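You operate a simulated robot arm through the tools that you are given. There is no shell and no other tool.

You are at the controls of a simulated robot arm. One attempt, no reset.

TASK
Switch on, feed both rack coins, try lane E, then press coin return.
Fine: at the white machine; each key once; use no other coin; the lane costs three, so nothing is sold and both coins come back into the coin tray; leave the service door open; touch no other control.

The check looks at the end state, three seconds after you hand in, the way a careful person would. Anything else that was tipped, shoved, dropped, spilled or broken makes it a failure.

THE ROBOT
A 7-joint arm with a fingered hand, fixed in place. Base frame: the origin is at the foot of the arm, x ahead of it, y to its left, z up. Units: cm, rad, N and s.
With the tool pointing down near the work surface it reaches from about 10 to 92 cm from the base axis. Its first joint turns from -1.204 to 3.002 rad. Payload 5 kg.
The tool frame sits at the grasp point between the pads (the TCP): z along the fingers, y along the line on which they close. The tips reach 3.2 cm beyond it. Largest opening 16 cm; the body of the gripper starts 8.9 cm behind the TCP. The gripper is a hand of 3 fingers: y runs from the thumb to the fingers, the wrist lies at [0, 0, -25.2] in the tool frame.
Orientation is told as [roll, pitch, yaw] about the base's x, y, z axes, in that order, counted from this pose: with the fingers straight down and closing along the base's y, the tool's x points along the base's -x, its y along +y and its z along -z.

THE INTERFACE
- The arm moves only by the tool apply_moves. Its argument "moves" is a list of rows, each a list of 6 numbers: the shift along the base's x, y, z in units of 100 mm (1.0 is 100 mm), then the turn, a rotation vector about the base's x, y, z in units of 60 degrees (1.0 is 60 degrees). In form: [[dx, dy, dz, rx, ry, rz], ...]. A call has 1 to 20 rows; each row is the pose to reach, as a shift and turn from the pose commanded when the call began. A call with a number of a shift or a turn outside -1 to 1 is refused whole. Each row takes 0.2 s and may step no farther than 5 cm and 0.15 rad from the row before; otherwise, the whole call is refused. Where a pose cannot be reached the arm comes as near as it can. A force on the tool above 40 N (or 10 N above the force at the start of the call, whichever is more), or a blocked arm, ends the call early, and 0.2 s more pass. In this call time passes only in rows, and 0.2 s behind the last. The reply holds the time, the measured pose of the TCP, the force on the tool along the base axes, the opening and the grip force, in the units named above and with some noise, with the torque about the TCP (base axes, N m) and any sound that the robot's microphone picked up, and new pictures: "views" is both (left out), scene, wrist or none.
- Cameras (640 x 400 px; columns grow to the right, rows downward): "scene" is fixed at [22.76, -65.59, 169.86]; the picture's right is [0.17, -0.99, 0.00], its down [-0.64, -0.11, -0.76] and it looks along [0.75, 0.13, -0.65] (base axes); focal length 264 px, centre (320, 200). "wrist" rides on the gripper at [6.5, -0.4, -11.6] in the tool frame; the picture's right is [0.06, 1.00, 0.00], its down [-0.87, 0.05, -0.49] and it looks along [-0.49, 0.03, 0.87] (tool axes); focal length 261 px, centre (320, 200). There is no depth. A picture from a camera that has moved, and an enlarged one, comes with that camera's place and axes in the base frame and with its lens. The place of the scene camera against the robot may be out by one fixed shift of up to 1.2 cm in any direction.
- raise_lower(by): slides the trunk up (or, below 0, down) by that many cm; the arm rides with it, the base frame stays. It gives what a move gives, with no picture.
- finger_targets(finger1, finger2, thumb_bend): sets how far each is bent, from 0 (flat) to 1 (curled in); at 0.3 the hand is open as for a grip, at 0.7 the pads meet at the TCP. One left out holds its place. A second passes; each finger stops where it meets its share of the squeeze, and holds until it gets a number again. It is the only way to open and close the hand. It gives what a move gives, with no picture; readings hold the bend of each and the force on the fingers (four entries, about 0 where the hand has none), thumb and palm.
- inspect(camera, box): a new picture of the part [left, top, right, bottom] of that camera's present view, enlarged. No time passes.
- close_job(): hands the job in; it is judged then, once.

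Nothing tells you positions but the pictures and the camera data. Unless the task says otherwise, let go and move clear before handing in.

The tools are called after ">>>" by a JSON object that holds its "fn" and its "kwargs". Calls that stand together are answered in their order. apply_moves: Moves the arm, as the interface text tells. Its arguments: {"type":"object","properties":{"moves":{"type":"array","items":{"type":"array","items":{"type":"number"}}},"views":{"type":"string","enum":["both","scene","wrist","none"]}},"required":["moves"]} The other tools are called the same way: raise_lower (by) slides the trunk up or down; finger_targets (finger1, finger2, thumb_bend) moves the fingers one by one; inspect (camera, box) takes an enlarged picture of a part of a camera's view; close_job () hands the job in.

At the start:

```text
t: 0.0
tcp_pos: [40.14, -42.73, 140.61]
tool_rot: [0.001, 0.001, -0.001]
force: [0.8, -0.5, 0.2]
torque: [0.0, 0.0, 0.0]
width: 15.99
gripper_force: 0.0
shape: jaw
bend: [0.3, 0.3, 0.3]
finger forces: [0.0, 0.1, 0.0, 0.0, 0.0, 0.1]
trunk travel left (down, up): [-75.0, 19.0]
```

scene: 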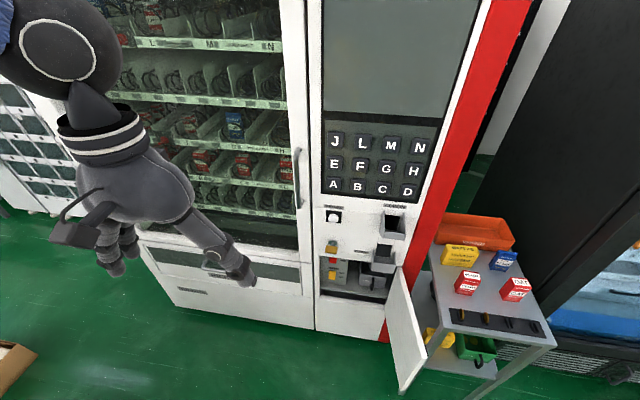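
wrist: 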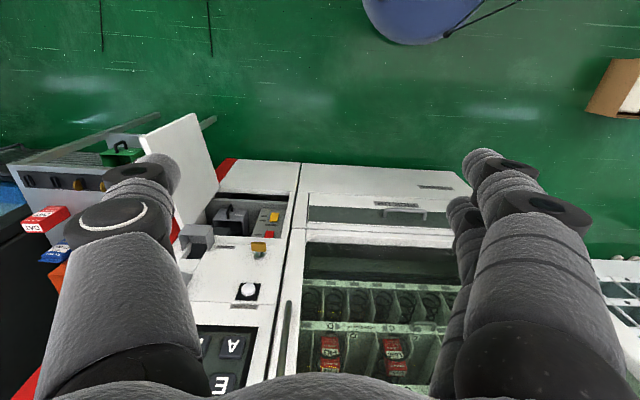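

I see a white vending machine with a keypad, an open service door and a small cart with a rack to the right. I'll look closer before moving.

>>> {"fn": "inspect", "kwargs": {"camera": "scene", "box": [300, 190, 460, 320]}}

>>> {"fn": "inspect", "kwargs": {"camera": "scene", "box": [400, 200, 570, 400]}}

>>> {"fn": "inspect", "kwargs": {"camera": "scene", "box": [300, 100, 460, 230]}}

>>> {"fn": "inspect", "kwargs": {"camera": "wrist", "box": [160, 150, 320, 300]}}

>>> {"fn": "inspect", "kwargs": {"camera": "wrist", "box": [0, 100, 240, 280]}}

```text
3.08 times, centred on (380, 255) of scene
camera zoom: at [22.76, -65.59, 169.86], right [0.17, -0.99, 0.0], down [-0.64, -0.11, -0.76], along [0.75, 0.13, -0.65], focal length 813 px, centre (135, 31)
```

zoom: 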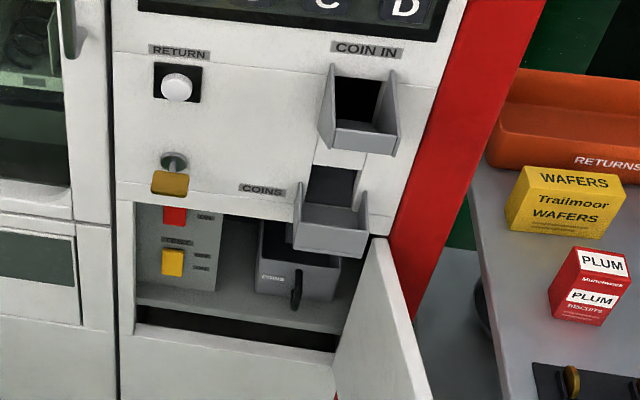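

```text
2.00 times, centred on (485, 300) of scene
camera zoom: at [22.76, -65.59, 169.86], right [0.17, -0.99, 0.0], down [-0.64, -0.11, -0.76], along [0.75, 0.13, -0.65], focal length 528 px, centre (-10, 0)
```

zoom: 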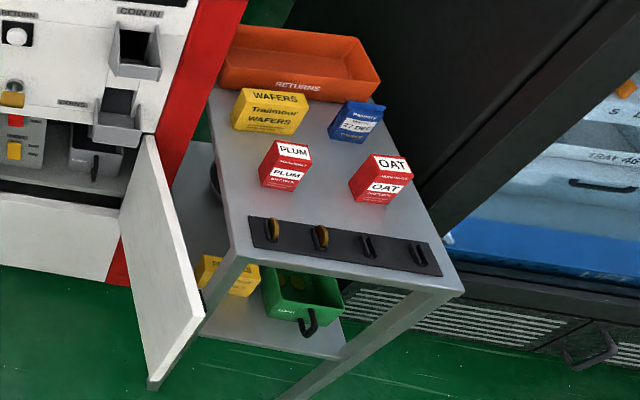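

```text
3.08 times, centred on (380, 165) of scene
camera zoom: at [22.76, -65.59, 169.86], right [0.17, -0.99, 0.0], down [-0.64, -0.11, -0.76], along [0.75, 0.13, -0.65], focal length 813 px, centre (135, 308)
```

zoom: 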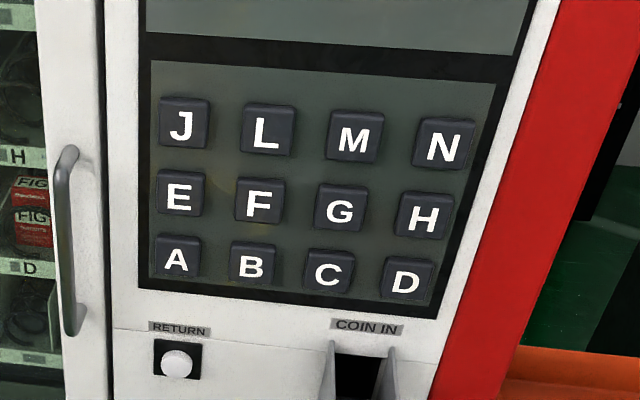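

```text
2.67 times, centred on (240, 225) of wrist
camera zoom: at [33.66, -43.21, 152.12], right [-0.06, 1.0, 0.0], down [0.87, 0.05, 0.49], along [0.49, 0.03, -0.87], focal length 695 px, centre (533, 133)
```

zoom: 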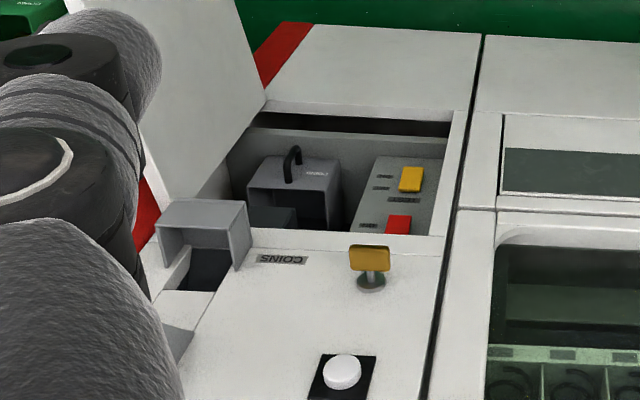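

```text
2.22 times, centred on (120, 190) of wrist
camera zoom: at [33.66, -43.21, 152.12], right [-0.06, 1.0, 0.0], down [0.87, 0.05, 0.49], along [0.49, 0.03, -0.87], focal length 579 px, centre (764, 222)
```

zoom: 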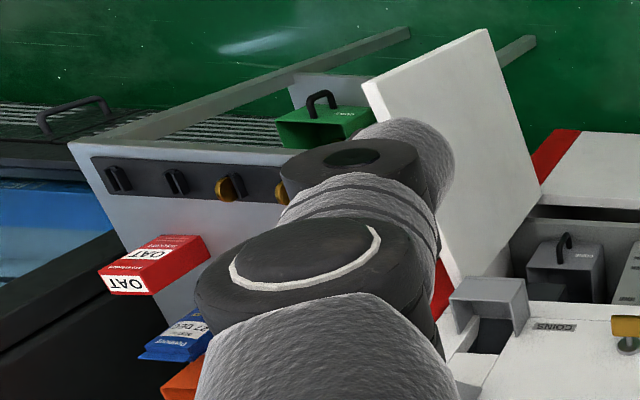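

I need to read the labels around the service panel and the key-like knob, so I'll enlarge further.

>>> {"fn": "inspect", "kwargs": {"camera": "scene", "box": [318, 225, 368, 300]}}

>>> {"fn": "inspect", "kwargs": {"camera": "wrist", "box": [240, 200, 290, 245]}}

>>> {"fn": "inspect", "kwargs": {"camera": "scene", "box": [355, 195, 420, 300]}}

>>> {"fn": "inspect", "kwargs": {"camera": "scene", "box": [440, 295, 550, 345]}}

>>> {"fn": "inspect", "kwargs": {"camera": "scene", "box": [310, 0, 500, 120]}}

```text
5.33 times, centred on (343, 262) of scene
camera zoom: at [22.76, -65.59, 169.86], right [0.17, -0.99, 0.0], down [-0.64, -0.11, -0.76], along [0.75, 0.13, -0.65], focal length 1409 px, centre (197, -133)
```

zoom: 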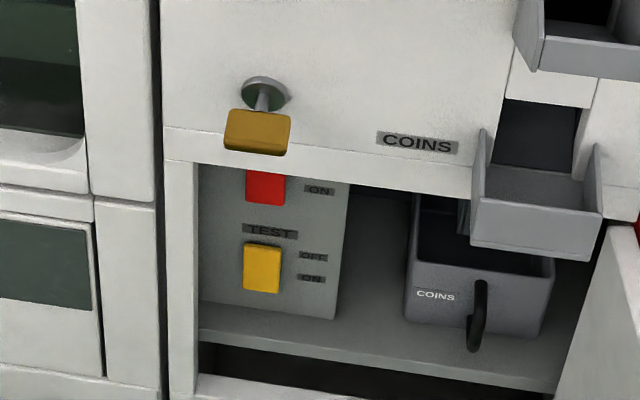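

```text
8.89 times, centred on (265, 222) of wrist
camera zoom: at [33.66, -43.21, 152.12], right [-0.06, 1.0, 0.0], down [0.87, 0.05, 0.49], along [0.49, 0.03, -0.87], focal length 2317 px, centre (809, 0)
```

zoom: 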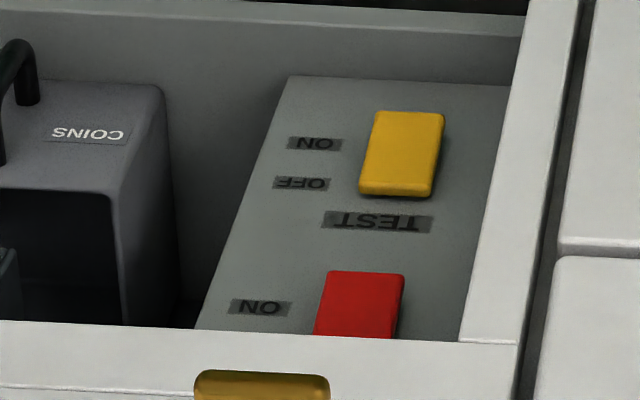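

```text
3.81 times, centred on (388, 248) of scene
camera zoom: at [22.76, -65.59, 169.86], right [0.17, -0.99, 0.0], down [-0.64, -0.11, -0.76], along [0.75, 0.13, -0.65], focal length 1006 px, centre (63, 19)
```

zoom: 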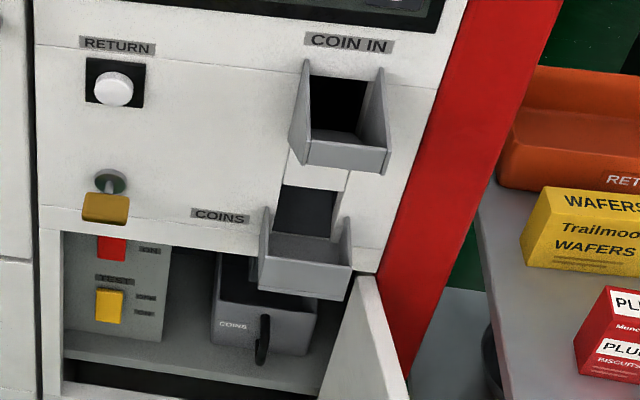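

```text
5.82 times, centred on (495, 320) of scene
camera zoom: at [22.76, -65.59, 169.86], right [0.17, -0.99, 0.0], down [-0.64, -0.11, -0.76], along [0.75, 0.13, -0.65], focal length 1537 px, centre (-698, -498)
```

zoom: 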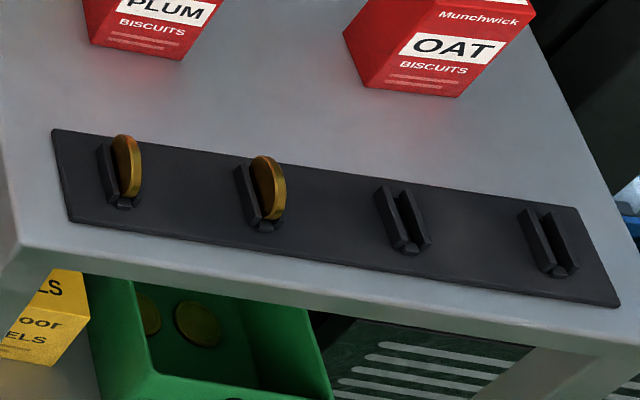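

```text
3.33 times, centred on (405, 60) of scene
camera zoom: at [22.76, -65.59, 169.86], right [0.17, -0.99, 0.0], down [-0.64, -0.11, -0.76], along [0.75, 0.13, -0.65], focal length 881 px, centre (37, 667)
```

zoom: 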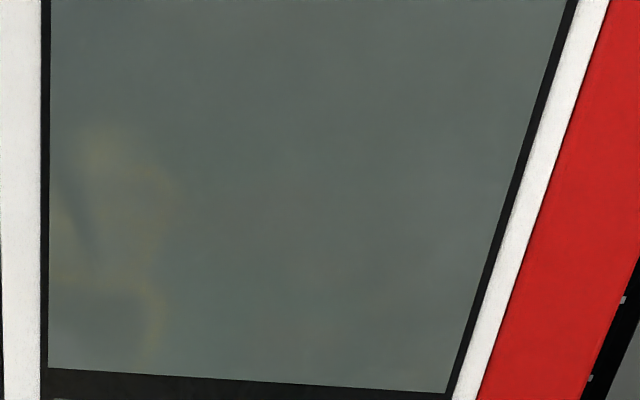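

The white machine's panel sits near x≈90 with the coin rack on the cart around (73, -114, 80). I'll move the arm sideways in free space for a better view of the cart and to learn how far I can reach.

>>> {"fn": "apply_moves", "kwargs": {"moves": [[0, -0.35, 0, 0, 0, 0], [0, -0.7, 0, 0, 0, 0], [0, -1.0, 0, 0, 0, 0]], "views": "none"}}

>>> {"fn": "apply_moves", "kwargs": {"moves": [[0, -0.35, 0, 0, 0, 0], [0, -0.7, 0, 0, 0, 0], [0, -1.0, 0, 0, 0, 0]], "views": "none"}}

>>> {"fn": "apply_moves", "kwargs": {"moves": [[0, -0.35, 0, 0, 0, 0], [0, -0.7, 0, 0, 0, 0], [0, -1.0, 0, 0, 0, 0]], "views": "both"}}

```text
t: 0.8
tcp_pos: [40.15, -52.81, 140.63]
tool_rot: [0.001, 0.002, 0.001]
force: [0.2, -0.3, -0.3]
torque: [0.01, -0.03, 0.01]
width: 16.02
gripper_force: 0.1
shape: jaw
bend: [0.3, 0.3, 0.3]
finger forces: [0.0, 0.0, 0.1, 0.1, 0.1, 0.0]
trunk travel left (down, up): [-75.0, 19.0]
```

```text
t: 1.6
tcp_pos: [40.31, -62.72, 140.45]
tool_rot: [0.001, 0.0, 0.0]
force: [-0.4, -0.7, -0.1]
torque: [0.03, 0.01, 0.0]
width: 16.0
gripper_force: 0.0
shape: jaw
bend: [0.3, 0.3, 0.3]
finger forces: [0.0, 0.0, 0.0, 0.1, 0.1, 0.1]
trunk travel left (down, up): [-75.0, 19.0]
```

```text
t: 2.4
tcp_pos: [40.31, -72.81, 140.6]
tool_rot: [0.0, 0.0, -0.002]
force: [0.4, -0.8, -0.1]
torque: [-0.01, -0.03, -0.01]
width: 16.0
gripper_force: 0.0
shape: jaw
bend: [0.3, 0.3, 0.3]
finger forces: [0.0, 0.0, 0.1, 0.0, 0.0, 0.0]
trunk travel left (down, up): [-75.0, 19.0]
camera wrist: at [33.72, -73.29, 152.03], right [-0.06, 1.0, 0.0], down [0.87, 0.05, 0.49], along [0.49, 0.03, -0.87], focal length 261 px, centre (320, 200)
```

scene: 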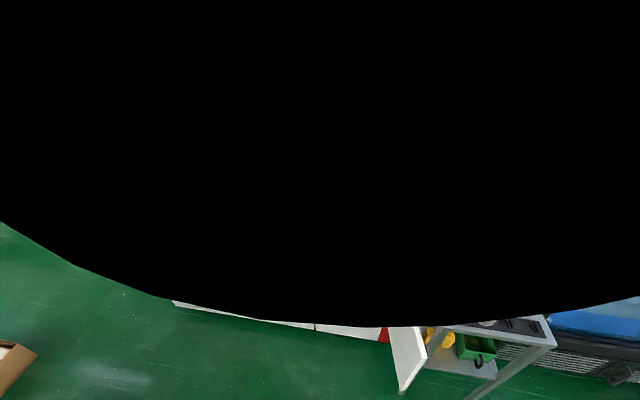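
wrist: 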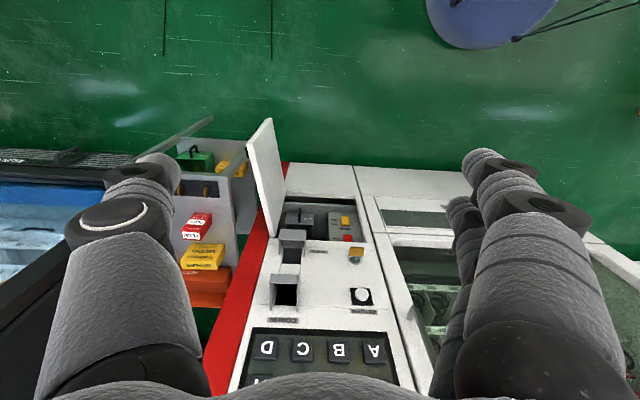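

The wrist view now shows the panel, hopper, compartment and cart. I'll enlarge the parts for triangulation.

>>> {"fn": "inspect", "kwargs": {"camera": "wrist", "box": [240, 190, 420, 300]}}

>>> {"fn": "inspect", "kwargs": {"camera": "wrist", "box": [160, 120, 290, 310]}}

>>> {"fn": "inspect", "kwargs": {"camera": "wrist", "box": [230, 290, 430, 400]}}

>>> {"fn": "inspect", "kwargs": {"camera": "wrist", "box": [165, 130, 245, 190]}}

```text
3.56 times, centred on (330, 245) of wrist
camera zoom: at [33.72, -73.29, 152.03], right [-0.06, 1.0, 0.0], down [0.87, 0.05, 0.49], along [0.49, 0.03, -0.87], focal length 927 px, centre (284, 40)
```

zoom: 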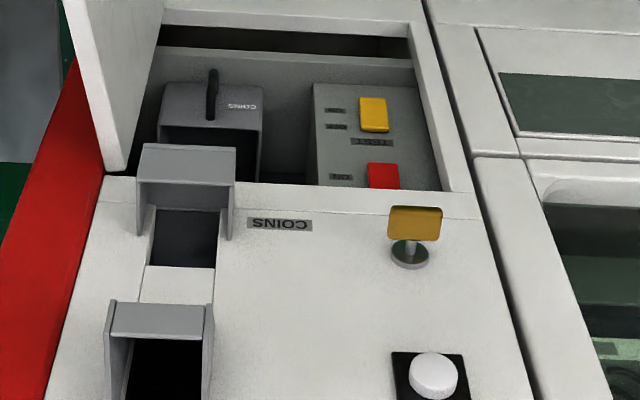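

```text
2.11 times, centred on (225, 215) of wrist
camera zoom: at [33.72, -73.29, 152.03], right [-0.06, 1.0, 0.0], down [0.87, 0.05, 0.49], along [0.49, 0.03, -0.87], focal length 549 px, centre (520, 168)
```

zoom: 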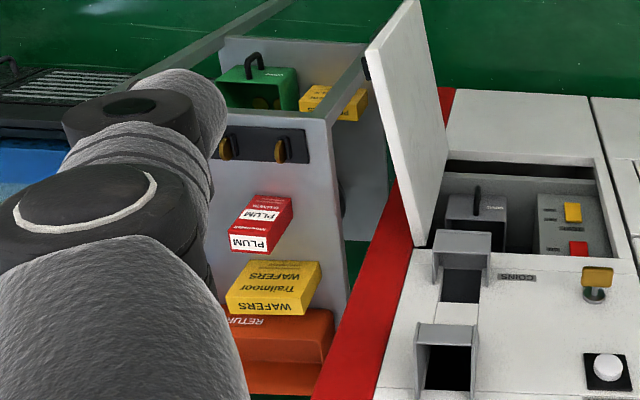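

```text
3.20 times, centred on (330, 345) of wrist
camera zoom: at [33.72, -73.29, 152.03], right [-0.06, 1.0, 0.0], down [0.87, 0.05, 0.49], along [0.49, 0.03, -0.87], focal length 834 px, centre (288, -264)
```

zoom: 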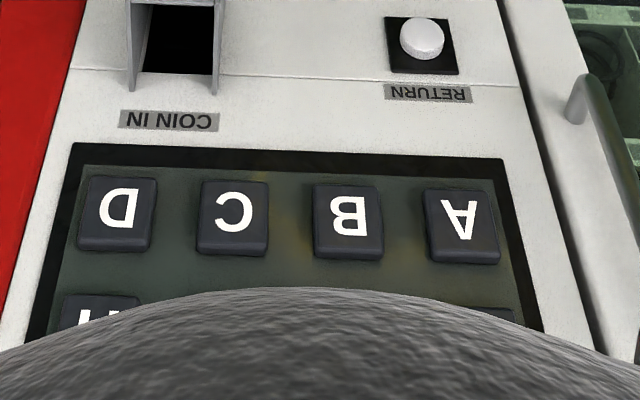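

```text
6.67 times, centred on (205, 160) of wrist
camera zoom: at [33.72, -73.29, 152.03], right [-0.06, 1.0, 0.0], down [0.87, 0.05, 0.49], along [0.49, 0.03, -0.87], focal length 1738 px, centre (1087, 467)
```

zoom: 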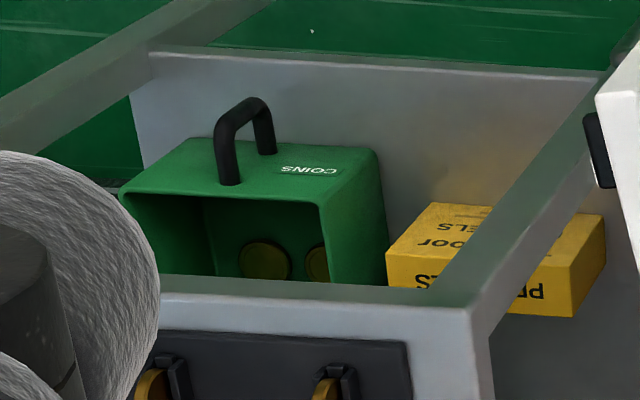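

Triangulated: return button ≈(88.8,-58.8,104), E ≈(89.5,-58.3,126.8), red power rocker ≈(94.5,-58.9,73) with ON at the bottom, coins ≈(72.3,-105.5,81) and (72.6,-114,81). Next I'll back off a little and roll the hand half a turn so the camera will be above the hand when it points forward.

>>> {"fn": "apply_moves", "kwargs": {"moves": [[0, 0.2, 0, 0, 0, 0.14], [0, 0.4, 0, 0, 0, 0.28], [0, 0.6, 0, 0, 0, 0.42], [0, 0.8, 0, 0, 0, 0.56], [0, 1.0, 0, 0, 0, 0.7], [0, 1.0, 0, 0, 0, 0.84], [0, 1.0, 0, 0, 0, 0.98]], "views": "none"}}

>>> {"fn": "apply_moves", "kwargs": {"moves": [[0, 0.2, 0, 0, 0, 0.14], [0, 0.4, 0, 0, 0, 0.28], [0, 0.6, 0, 0, 0, 0.42], [0, 0.8, 0, 0, 0, 0.56], [0, 1.0, 0, 0, 0, 0.7], [0, 1.0, 0, 0, 0, 0.84], [0, 1.0, 0, 0, 0, 0.98]], "views": "scene"}}

```text
t: 4.0
tcp_pos: [40.05, -62.68, 140.65]
tool_rot: [0.0, 0.001, 1.029]
force: [0.4, -0.4, 0.0]
torque: [-0.02, 0.02, 0.01]
width: 15.98
gripper_force: 0.0
shape: jaw
bend: [0.3, 0.3, 0.3]
finger forces: [0.0, 0.0, 0.0, 0.1, 0.1, 0.0]
trunk travel left (down, up): [-75.0, 19.0]
```

```text
t: 5.6
tcp_pos: [40.21, -52.58, 140.52]
tool_rot: [-0.001, 0.001, 2.055]
force: [-0.1, 0.6, 1.1]
torque: [-0.03, 0.02, 0.02]
width: 16.0
gripper_force: 0.2
shape: jaw
bend: [0.3, 0.3, 0.3]
finger forces: [0.1, 0.0, 0.0, 0.0, 0.0, 0.0]
trunk travel left (down, up): [-75.0, 19.0]
```

scene: 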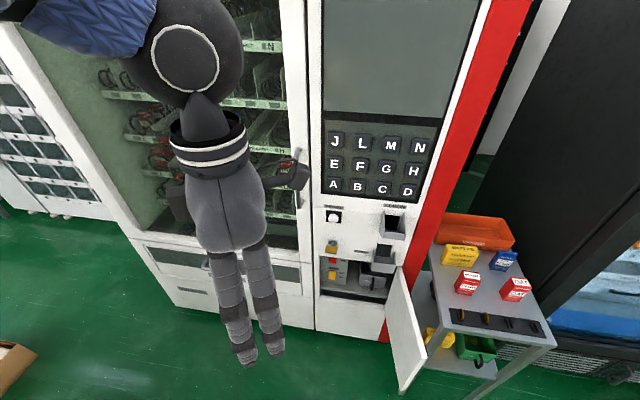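

The hand rotates freely. I'll finish the half turn and then start pitching the fingers forward.

>>> {"fn": "apply_moves", "kwargs": {"moves": [[0, 0, 0, 0, 0, 0.14], [0, 0, 0, 0, 0, 0.28], [0, 0, 0, 0, 0, 0.42], [0, 0, 0, 0, 0, 0.56], [0, 0, 0, 0, 0, 0.7], [0, 0, 0, 0, 0, 0.84], [0, 0, 0, 0, 0, 0.98], [0, 0, 0, 0, 0, 1.0]], "views": "none"}}

>>> {"fn": "apply_moves", "kwargs": {"moves": [[0, 0, 0, 0, -0.14, 0], [0, 0, 0, 0, -0.28, 0], [0, 0, 0, 0, -0.42, 0], [0, 0, 0, 0, -0.56, 0], [0, 0, 0, 0, -0.7, 0]], "views": "both"}}

```text
t: 7.4
tcp_pos: [40.18, -52.66, 140.6]
tool_rot: [0.0, 0.0, 3.101]
force: [-0.6, 0.5, 0.0]
torque: [0.04, -0.02, 0.01]
width: 15.99
gripper_force: 0.0
shape: jaw
bend: [0.3, 0.3, 0.3]
finger forces: [0.0, 0.1, 0.1, 0.1, 0.1, 0.0]
trunk travel left (down, up): [-75.0, 19.0]
```

```text
t: 8.6
tcp_pos: [40.25, -52.39, 140.61]
tool_rot: [-0.04, 0.708, 3.089]
force: [-0.7, 0.6, 0.1]
torque: [-0.07, 0.03, -0.05]
width: 15.98
gripper_force: 0.0
shape: jaw
bend: [0.3, 0.3, 0.3]
finger forces: [0.0, 0.0, 0.1, 0.0, 0.1, 0.1]
trunk travel left (down, up): [-75.0, 19.0]
camera wrist: at [37.62, -52.41, 153.51], right [0.02, -1.0, 0.01], down [-0.98, -0.02, -0.19], along [0.19, -0.01, -0.98], focal length 261 px, centre (320, 200)
```

scene: 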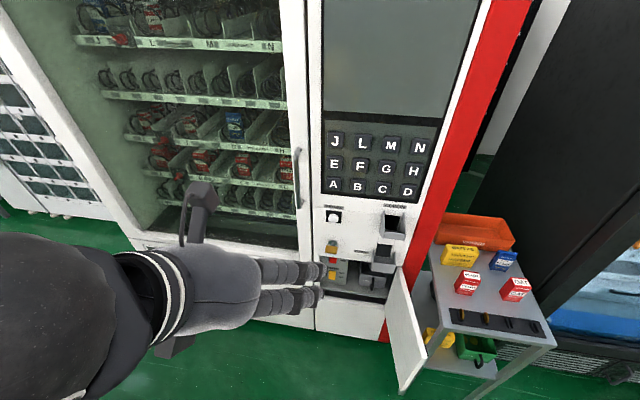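
wrist: 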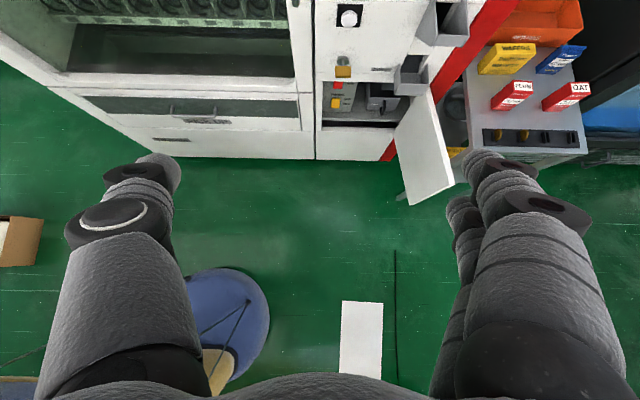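

The image is now upright and both coins and the panel are visible. I'll test reach toward the cart at this height, in steps.

>>> {"fn": "apply_moves", "kwargs": {"moves": [[0.2, -0.35, 0, 0, 0, 0], [0.4, -0.7, 0, 0, 0, 0], [0.6, -1.0, 0, 0, 0, 0]], "views": "none"}}

>>> {"fn": "apply_moves", "kwargs": {"moves": [[0.2, -0.35, 0, 0, 0, 0], [0.4, -0.7, 0, 0, 0, 0], [0.6, -1.0, 0, 0, 0, 0]], "views": "none"}}

>>> {"fn": "apply_moves", "kwargs": {"moves": [[0.2, -0.35, 0, 0, 0, 0], [0.4, -0.7, 0, 0, 0, 0], [0.6, -1.0, 0, 0, 0, 0]], "views": "both"}}

```text
t: 9.4
tcp_pos: [46.37, -63.09, 140.26]
tool_rot: [-0.042, 0.729, 3.082]
force: [0.7, 0.3, -0.4]
torque: [0.06, -0.01, 0.05]
width: 15.99
gripper_force: 0.1
shape: jaw
bend: [0.3, 0.3, 0.3]
finger forces: [0.1, 0.1, 0.0, 0.0, 0.1, 0.0]
trunk travel left (down, up): [-75.0, 19.0]
```

```text
t: 10.2
tcp_pos: [52.34, -72.85, 140.65]
tool_rot: [-0.037, 0.732, 3.087]
force: [-0.2, -0.2, -0.5]
torque: [0.01, -0.03, 0.02]
width: 15.99
gripper_force: 0.2
shape: jaw
bend: [0.3, 0.3, 0.3]
finger forces: [0.0, 0.0, 0.0, 0.0, 0.0, 0.0]
trunk travel left (down, up): [-75.0, 19.0]
```

```text
t: 11.0
tcp_pos: [58.38, -82.74, 140.42]
tool_rot: [-0.038, 0.731, 3.083]
force: [0.8, 0.0, 0.2]
torque: [0.01, 0.02, 0.01]
width: 15.98
gripper_force: 0.0
shape: jaw
bend: [0.3, 0.3, 0.3]
finger forces: [0.0, 0.0, 0.0, 0.0, 0.0, 0.1]
trunk travel left (down, up): [-75.0, 19.0]
camera wrist: at [55.49, -82.83, 153.31], right [0.01, -1.0, 0.01], down [-0.98, -0.02, -0.22], along [0.22, -0.01, -0.98], focal length 261 px, centre (320, 200)
```

scene: 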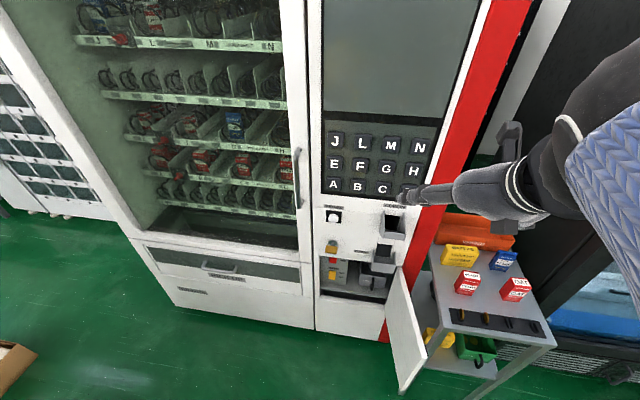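
wrist: 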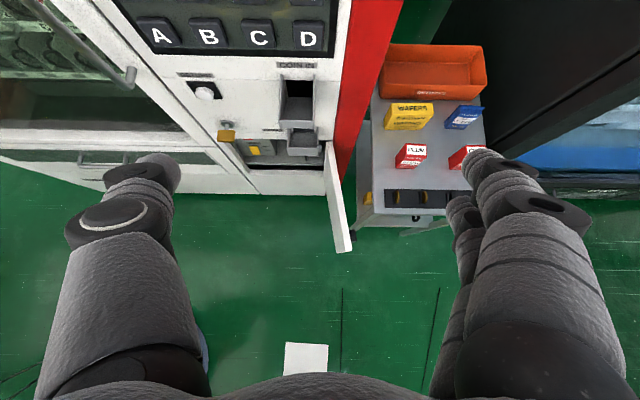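

Reach is fine so far at 101 cm. I'll continue toward the rack at the same height.

>>> {"fn": "apply_moves", "kwargs": {"moves": [[0.2, -0.35, 0, 0, 0, 0], [0.4, -0.7, 0, 0, 0, 0], [0.6, -1.0, 0, 0, 0, 0]], "views": "none"}}

>>> {"fn": "apply_moves", "kwargs": {"moves": [[0.1, -0.35, 0, 0, 0, 0], [0.2, -0.7, 0, 0, 0, 0], [0.3, -1.0, 0, 0, 0, 0]], "views": "both"}}

```text
t: 11.8
tcp_pos: [64.34, -92.77, 140.47]
tool_rot: [-0.038, 0.732, 3.083]
force: [0.2, -0.9, 0.0]
torque: [0.05, 0.03, 0.03]
width: 15.99
gripper_force: 0.1
shape: jaw
bend: [0.3, 0.3, 0.3]
finger forces: [0.0, 0.1, 0.0, 0.0, 0.0, 0.0]
trunk travel left (down, up): [-75.0, 19.0]
```

```text
t: 12.6
tcp_pos: [67.29, -102.83, 140.46]
tool_rot: [-0.038, 0.732, 3.084]
force: [0.1, 0.6, -0.5]
torque: [0.02, 0.02, 0.03]
width: 15.99
gripper_force: 0.0
shape: jaw
bend: [0.3, 0.3, 0.3]
finger forces: [0.0, 0.0, 0.0, 0.0, 0.0, 0.0]
trunk travel left (down, up): [-75.0, 19.0]
camera wrist: at [64.37, -102.76, 153.39], right [0.01, -1.0, 0.01], down [-0.98, -0.02, -0.22], along [0.22, -0.01, -0.98], focal length 261 px, centre (320, 200)
```

scene: 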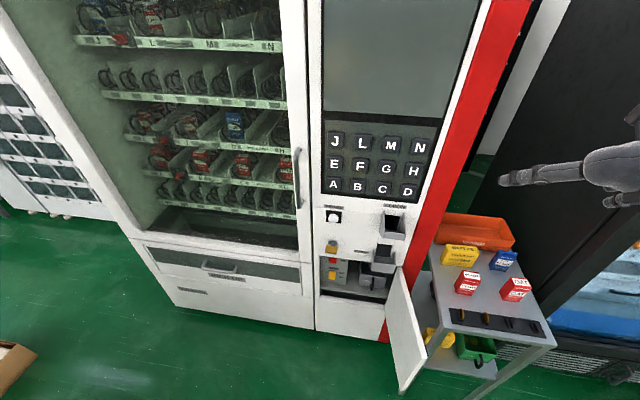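
wrist: 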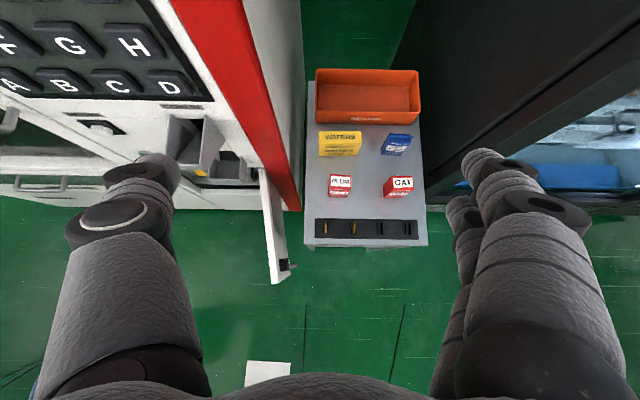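

The arm reaches above the cart comfortably. I'll enlarge the rack to get slot and coin geometry.

>>> {"fn": "inspect", "kwargs": {"camera": "wrist", "box": [305, 205, 435, 255]}}

>>> {"fn": "inspect", "kwargs": {"camera": "wrist", "box": [165, 90, 305, 190]}}

>>> {"fn": "inspect", "kwargs": {"camera": "wrist", "box": [310, 210, 375, 245]}}

```text
4.92 times, centred on (370, 230) of wrist
camera zoom: at [64.37, -102.76, 153.39], right [0.01, -1.0, 0.01], down [-0.98, -0.02, -0.22], along [0.22, -0.01, -0.98], focal length 1283 px, centre (74, 52)
```

zoom: 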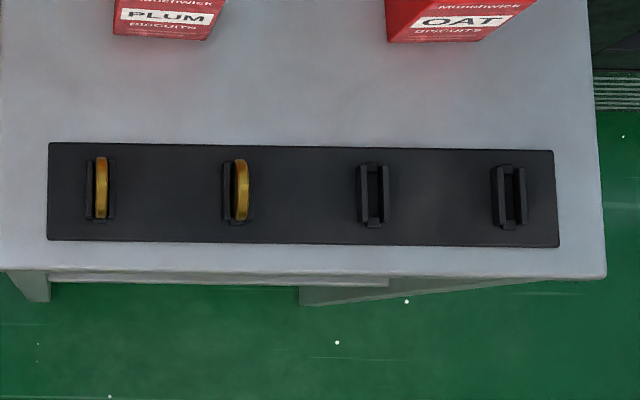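

```text
4.00 times, centred on (235, 140) of wrist
camera zoom: at [64.37, -102.76, 153.39], right [0.01, -1.0, 0.01], down [-0.98, -0.02, -0.22], along [0.22, -0.01, -0.98], focal length 1043 px, centre (660, 440)
```

zoom: 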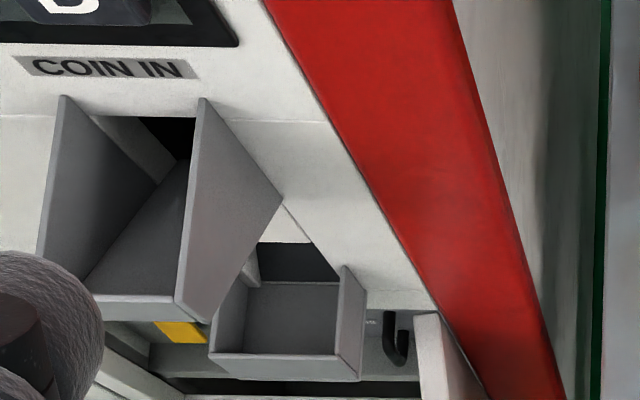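

```text
9.85 times, centred on (342, 228) of wrist
camera zoom: at [64.37, -102.76, 153.39], right [0.01, -1.0, 0.01], down [-0.98, -0.02, -0.22], along [0.22, -0.01, -0.98], focal length 2566 px, centre (98, -71)
```

zoom: 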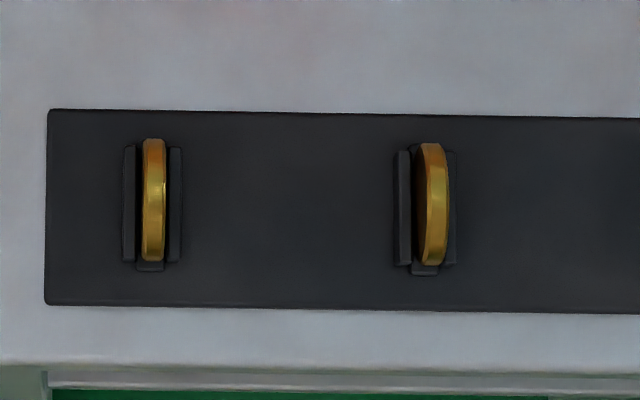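

The coin is about 3.5 cm across and 0.6 cm thick, standing in a plane along x–z. I'll now close the hand in free space to see how the pads and tips meet.

>>> {"fn": "finger_targets", "kwargs": {"finger1": 0.6, "finger2": 0.6, "thumb_bend": 0.6}}

>>> {"fn": "inspect", "kwargs": {"camera": "wrist", "box": [0, 0, 640, 400]}}

>>> {"fn": "inspect", "kwargs": {"camera": "scene", "box": [480, 100, 640, 230]}}

```text
t: 13.6
tcp_pos: [67.29, -102.77, 140.58]
tool_rot: [-0.037, 0.732, 3.083]
force: [-0.1, -0.9, 0.2]
torque: [0.0, 0.02, 0.0]
width: 4.81
gripper_force: 0.1
shape: fingers
bend: [0.6, 0.6, 0.6]
finger forces: [0.0, 0.1, 0.0, 0.0, 0.0, 0.0]
trunk travel left (down, up): [-75.0, 19.0]
```

```text
1.00 times, centred on (320, 200) of wrist (not enlarged: the box is as wide or as high as the picture)
camera zoom: at [64.31, -102.65, 153.45], right [0.01, -1.0, 0.01], down [-0.98, -0.02, -0.22], along [0.22, -0.01, -0.98], focal length 261 px, centre (320, 200)
```

zoom: 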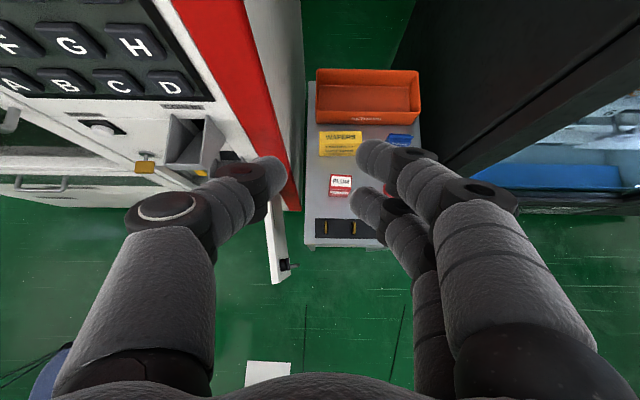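

```text
3.08 times, centred on (560, 165) of scene
camera zoom: at [22.76, -65.59, 169.86], right [0.17, -0.99, 0.0], down [-0.64, -0.11, -0.76], along [0.75, 0.13, -0.65], focal length 813 px, centre (-418, 308)
```

zoom: 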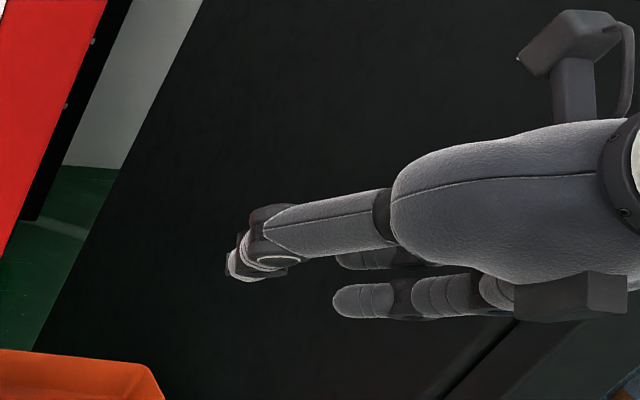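

The thumb sits between two separated fingers. I'll close to 0.7 to see exactly where they meet.

>>> {"fn": "finger_targets", "kwargs": {"finger1": 0.7, "finger2": 0.7, "thumb_bend": 0.7}}

>>> {"fn": "inspect", "kwargs": {"camera": "wrist", "box": [200, 120, 440, 270]}}

>>> {"fn": "inspect", "kwargs": {"camera": "scene", "box": [490, 140, 600, 220]}}

```text
t: 14.6
tcp_pos: [67.18, -102.76, 140.54]
tool_rot: [-0.039, 0.732, 3.083]
force: [0.4, -0.2, -0.2]
torque: [-0.03, -0.01, -0.02]
width: 1.28
gripper_force: 0.0
shape: fingers
bend: [0.7, 0.7, 0.7]
finger forces: [0.0, 0.0, 0.1, 0.0, 0.0, 0.0]
trunk travel left (down, up): [-75.0, 19.0]
```

```text
2.67 times, centred on (320, 195) of wrist
camera zoom: at [64.29, -102.64, 153.47], right [0.01, -1.0, 0.01], down [-0.98, -0.02, -0.22], along [0.22, -0.01, -0.98], focal length 695 px, centre (320, 213)
```

zoom: 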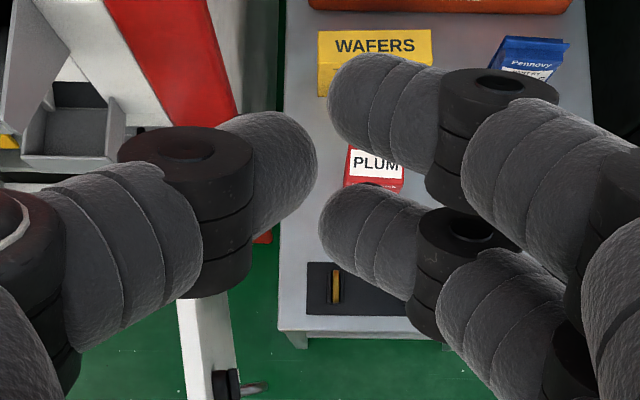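

```text
5.00 times, centred on (545, 180) of scene
camera zoom: at [22.76, -65.59, 169.86], right [0.17, -0.99, 0.0], down [-0.64, -0.11, -0.76], along [0.75, 0.13, -0.65], focal length 1321 px, centre (-805, 300)
```

zoom: 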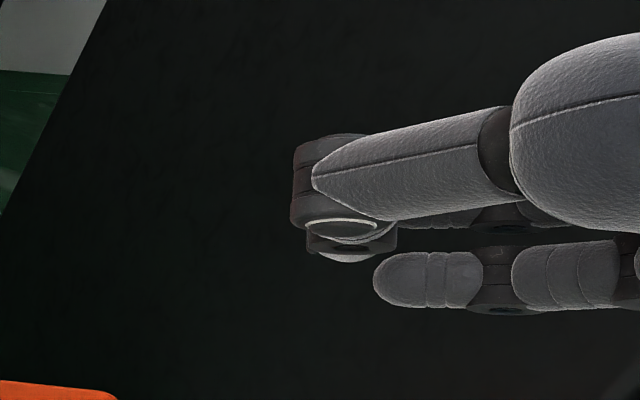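

The fingertips meet about 1.5–2 cm beyond the TCP, with the two fingers ±1.6 cm either side of the thumb, so a near-vertical hand is best for pinching the coin. I'll open slightly and test whether I can stand the hand upright above coin 1.

>>> {"fn": "finger_targets", "kwargs": {"finger1": 0.58, "finger2": 0.58, "thumb_bend": 0.58}}

>>> {"fn": "apply_moves", "kwargs": {"moves": [[0.2, -0.08, 0, 0, 0.14, 0], [0.4, -0.16, 0, 0, 0.28, 0], [0.55, -0.24, 0, 0, 0.42, 0], [0.55, -0.24, 0, 0, 0.56, 0]], "views": "wrist"}}

```text
t: 15.6
tcp_pos: [67.17, -102.64, 140.5]
tool_rot: [-0.038, 0.732, 3.084]
force: [-0.9, -0.3, 0.2]
torque: [0.0, 0.02, -0.02]
width: 5.83
gripper_force: 0.0
shape: fingers
bend: [0.57, 0.57, 0.57]
finger forces: [0.0, 0.1, 0.0, 0.1, 0.1, 0.0]
trunk travel left (down, up): [-75.0, 19.0]
```

```text
t: 16.6
tcp_pos: [72.69, -104.8, 141.35]
tool_rot: [-0.006, 0.155, 3.101]
force: [0.9, 0.5, -6.8]
torque: [-0.09, 0.13, -0.03]
width: 5.88
gripper_force: 0.1
shape: fingers
bend: [0.57, 0.57, 0.57]
finger forces: [0.0, 0.0, 0.1, 0.0, 0.1, 0.0]
trunk travel left (down, up): [-75.0, 19.0]
camera wrist: at [77.29, -104.76, 153.84], right [0.02, -1.0, 0.0], down [-0.94, -0.02, 0.35], along [-0.35, -0.01, -0.94], focal length 261 px, centre (320, 200)
```

wrist: 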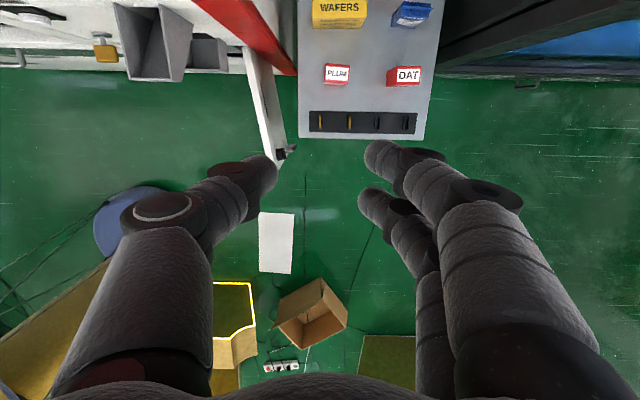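

There's a small z error and a −6.8 N reading; I'll check with a tiny hold move whether it's contact or just settling.

>>> {"fn": "apply_moves", "kwargs": {"moves": [[0, 0, 0, 0, 0, 0]], "views": "both"}}

```text
t: 17.0
tcp_pos: [72.4, -104.83, 140.79]
tool_rot: [-0.003, 0.149, 3.1]
force: [-0.4, -0.1, 1.0]
torque: [-0.05, -0.06, -0.01]
width: 5.9
gripper_force: 0.1
shape: fingers
bend: [0.57, 0.57, 0.57]
finger forces: [0.0, 0.1, 0.0, 0.0, 0.0, 0.0]
trunk travel left (down, up): [-75.0, 19.0]
camera wrist: at [77.21, -104.79, 153.25], right [0.02, -1.0, 0.01], down [-0.93, -0.02, 0.36], along [-0.36, -0.01, -0.93], focal length 261 px, centre (320, 200)
```

scene: 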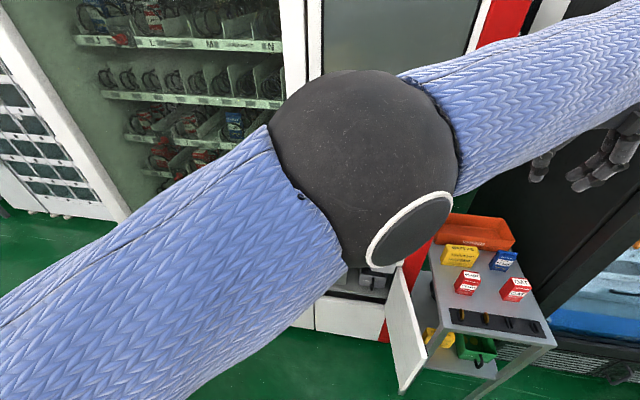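
wrist: 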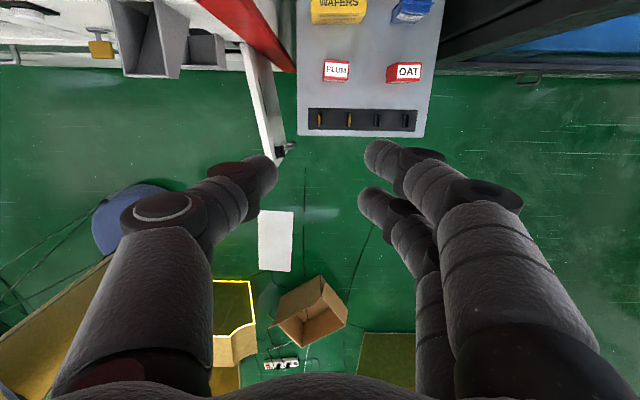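

It was only settling as the elbow reconfigured; the hand now stands nearly upright above coin 1. I'll lower the trunk partway and re-measure.

>>> {"fn": "raise_lower", "kwargs": {"by": -30}}

>>> {"fn": "inspect", "kwargs": {"camera": "wrist", "box": [0, 0, 640, 400]}}

>>> {"fn": "inspect", "kwargs": {"camera": "scene", "box": [0, 0, 640, 400]}}

```text
t: 20.0
tcp_pos: [72.68, -105.01, 110.5]
tool_rot: [-0.004, 0.148, 3.099]
force: [0.8, 0.1, 0.5]
torque: [-0.02, 0.02, 0.01]
width: 5.89
gripper_force: 0.0
shape: fingers
bend: [0.57, 0.57, 0.57]
finger forces: [0.0, 0.0, 0.0, 0.1, 0.0, 0.1]
trunk travel left (down, up): [-45.0, 49.0]
```

```text
1.00 times, centred on (320, 200) of wrist (not enlarged: the box is as wide or as high as the picture)
camera zoom: at [77.48, -105.04, 122.89], right [0.02, -1.0, 0.0], down [-0.93, -0.02, 0.36], along [-0.36, -0.01, -0.93], focal length 261 px, centre (320, 200)
```

zoom: 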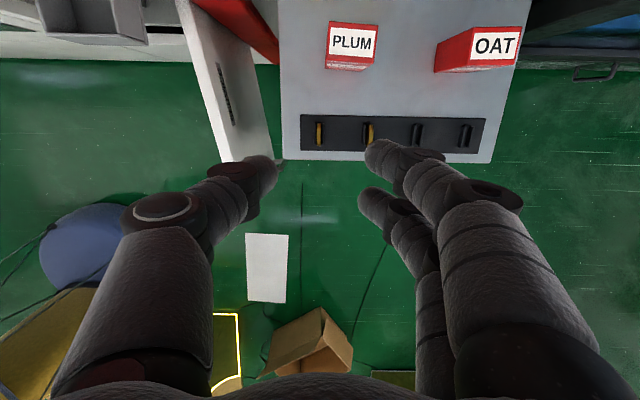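

```text
1.00 times, centred on (320, 200) of scene (not enlarged: the box is as wide or as high as the picture)
camera zoom: at [22.76, -65.59, 169.86], right [0.17, -0.99, 0.0], down [-0.64, -0.11, -0.76], along [0.75, 0.13, -0.65], focal length 264 px, centre (320, 200)
```

zoom: 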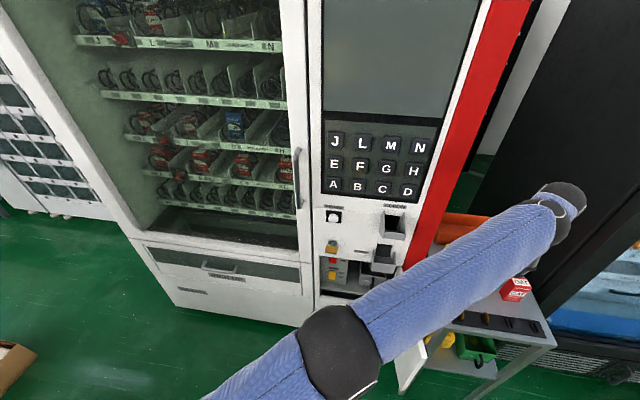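

The arm is clear of everything here. I'll take close measurements of the rack now, then switch the machine on first before handling coins.

>>> {"fn": "inspect", "kwargs": {"camera": "wrist", "box": [295, 105, 385, 165]}}

>>> {"fn": "inspect", "kwargs": {"camera": "wrist", "box": [380, 100, 500, 175]}}

>>> {"fn": "inspect", "kwargs": {"camera": "scene", "box": [305, 195, 425, 300]}}

```text
6.67 times, centred on (340, 135) of wrist
camera zoom: at [77.48, -105.04, 122.89], right [0.02, -1.0, 0.0], down [-0.93, -0.02, 0.36], along [-0.36, -0.01, -0.93], focal length 1738 px, centre (187, 633)
```

zoom: 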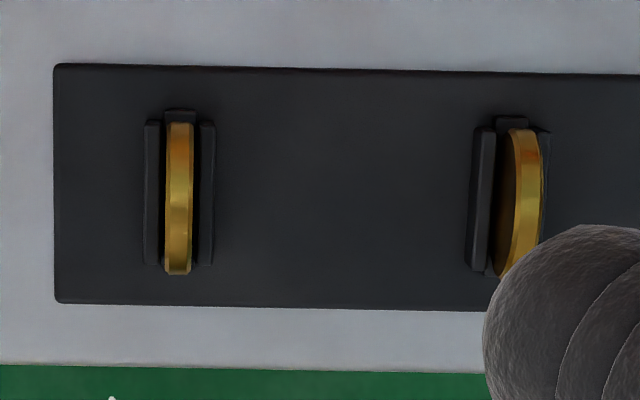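

```text
5.33 times, centred on (440, 138) of wrist
camera zoom: at [77.48, -105.04, 122.89], right [0.02, -1.0, 0.0], down [-0.93, -0.02, 0.36], along [-0.36, -0.01, -0.93], focal length 1390 px, centre (-320, 533)
```

zoom: 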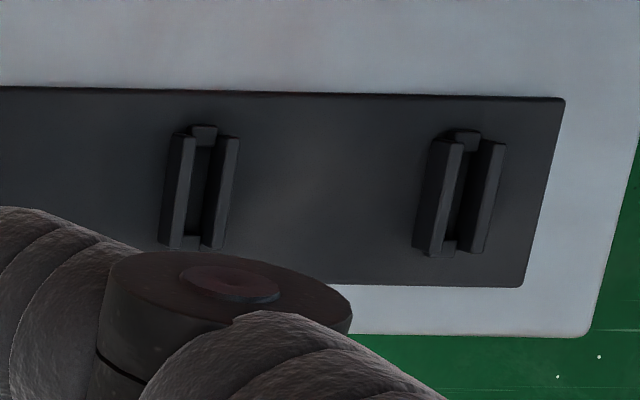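

```text
3.81 times, centred on (365, 248) of scene
camera zoom: at [22.76, -65.59, 169.86], right [0.17, -0.99, 0.0], down [-0.64, -0.11, -0.76], along [0.75, 0.13, -0.65], focal length 1006 px, centre (149, 19)
```

zoom: 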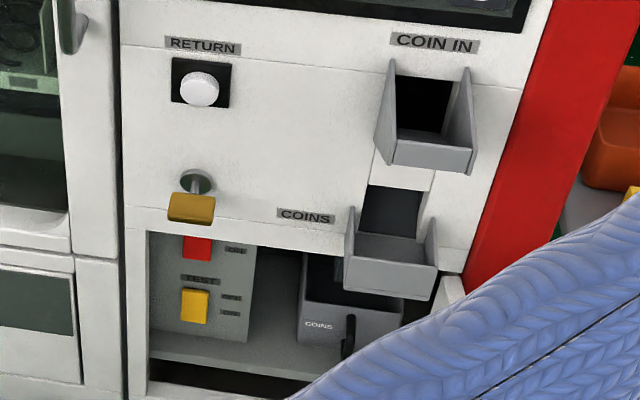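

Coin 1 is at about (72.5,-105.1,82). I'll retreat from the cart, pitch the hand to point straight at the machine, and move toward the switch area.

>>> {"fn": "apply_moves", "kwargs": {"moves": [[-0.2, 0.1, 0.05, 0, -0.14, 0], [-0.4, 0.2, 0.1, 0, -0.28, 0], [-0.6, 0.3, 0.1, 0, -0.42, 0], [-0.8, 0.4, 0.1, 0, -0.56, 0], [-1.0, 0.5, 0.1, 0, -0.7, 0]], "views": "none"}}

>>> {"fn": "apply_moves", "kwargs": {"moves": [[-0.2, 0.2, 0, 0, -0.14, 0], [-0.4, 0.4, 0, 0, -0.28, 0], [-0.6, 0.6, 0, 0, -0.42, 0], [-0.8, 0.8, 0, 0, -0.56, 0], [-1.0, 1.0, 0, 0, -0.66, 0]], "views": "both"}}

```text
t: 21.2
tcp_pos: [62.64, -100.12, 111.63]
tool_rot: [-0.049, 0.883, 3.077]
force: [-0.5, 0.7, -0.8]
torque: [-0.01, -0.01, 0.03]
width: 5.86
gripper_force: 0.1
shape: fingers
bend: [0.57, 0.57, 0.57]
finger forces: [0.0, 0.0, 0.0, 0.0, 0.1, 0.0]
trunk travel left (down, up): [-45.0, 49.0]
```

```text
t: 22.4
tcp_pos: [52.64, -90.11, 111.62]
tool_rot: [-1.607, 1.528, 1.532]
force: [0.7, -0.1, -0.1]
torque: [0.01, 0.01, 0.0]
width: 5.86
gripper_force: 0.0
shape: fingers
bend: [0.57, 0.57, 0.57]
finger forces: [0.0, 0.1, 0.0, 0.0, 0.1, 0.0]
trunk travel left (down, up): [-45.0, 49.0]
camera wrist: at [41.09, -89.93, 118.09], right [0.0, -1.0, 0.02], down [-0.49, -0.02, -0.87], along [0.87, -0.01, -0.49], focal length 261 px, centre (320, 200)
```

scene: 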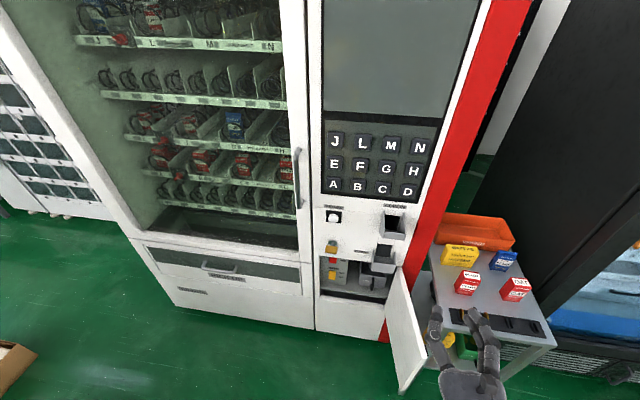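
wrist: 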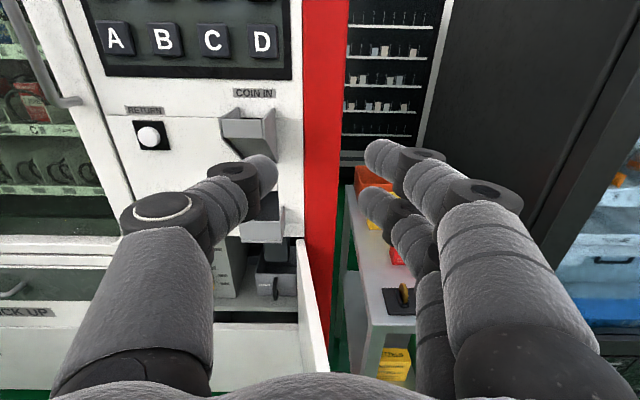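

The hand now points straight ahead at the panel. I'll curl the two fingers and leave the thumb out as a single poking digit, and check its shape.

>>> {"fn": "finger_targets", "kwargs": {"finger1": 1.0, "finger2": 1.0, "thumb_bend": 0.45}}

>>> {"fn": "apply_moves", "kwargs": {"moves": [[-0.3, 0.4, 0, 0, 0, 0], [-0.3, 0.8, 0, 0, 0, 0], [-0.3, 1.0, 0, 0, 0, 0]], "views": "none"}}

>>> {"fn": "apply_moves", "kwargs": {"moves": [[0, 0.4, 0, 0, 0, 0], [0, 0.8, 0, 0, 0, 0], [0, 1.0, 0, 0, 0, 0]], "views": "both"}}

```text
t: 23.4
tcp_pos: [52.7, -89.97, 111.63]
tool_rot: [-1.564, 1.529, 1.575]
force: [-0.6, -0.4, -0.4]
torque: [0.02, 0.0, 0.0]
width: 6.12
gripper_force: 0.1
shape: fingers
bend: [1.0, 1.0, 0.45]
finger forces: [0.1, 0.0, 0.0, 0.0, 0.0, 0.0]
trunk travel left (down, up): [-45.0, 49.0]
```

```text
t: 24.2
tcp_pos: [49.66, -80.04, 111.53]
tool_rot: [-1.555, 1.528, 1.584]
force: [-0.2, 0.8, 0.6]
torque: [-0.04, 0.02, -0.02]
width: 6.14
gripper_force: 0.1
shape: fingers
bend: [1.0, 1.0, 0.45]
finger forces: [0.0, 0.1, 0.1, 0.0, 0.1, 0.0]
trunk travel left (down, up): [-45.0, 49.0]
```

```text
t: 25.0
tcp_pos: [49.62, -69.94, 111.37]
tool_rot: [-1.551, 1.528, 1.592]
force: [-0.2, 0.9, -0.2]
torque: [0.03, -0.05, 0.02]
width: 6.13
gripper_force: 0.0
shape: fingers
bend: [1.0, 1.0, 0.45]
finger forces: [0.1, 0.0, 0.0, 0.0, 0.0, 0.0]
trunk travel left (down, up): [-45.0, 49.0]
camera wrist: at [38.12, -69.91, 118.0], right [0.0, -1.0, 0.02], down [-0.49, -0.02, -0.87], along [0.87, -0.01, -0.49], focal length 261 px, centre (320, 200)
```

scene: 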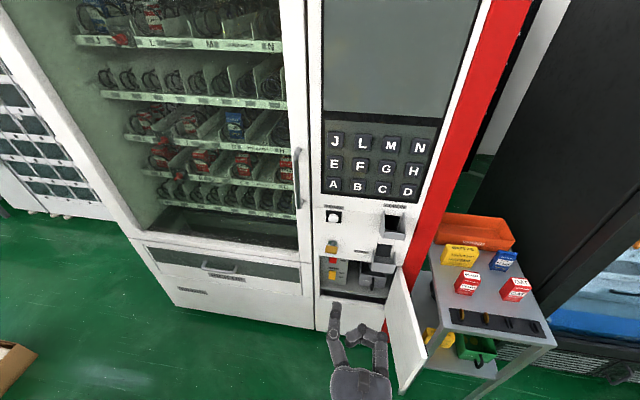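
wrist: 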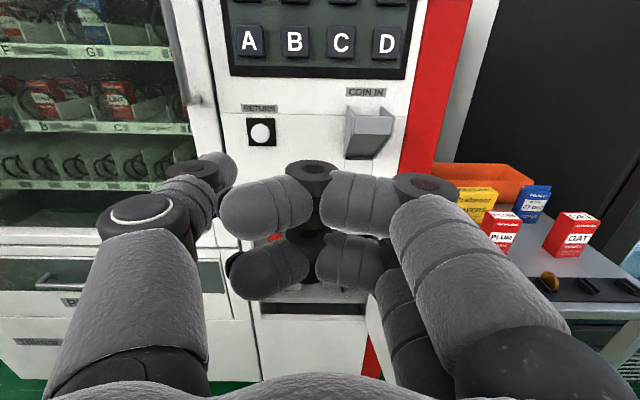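

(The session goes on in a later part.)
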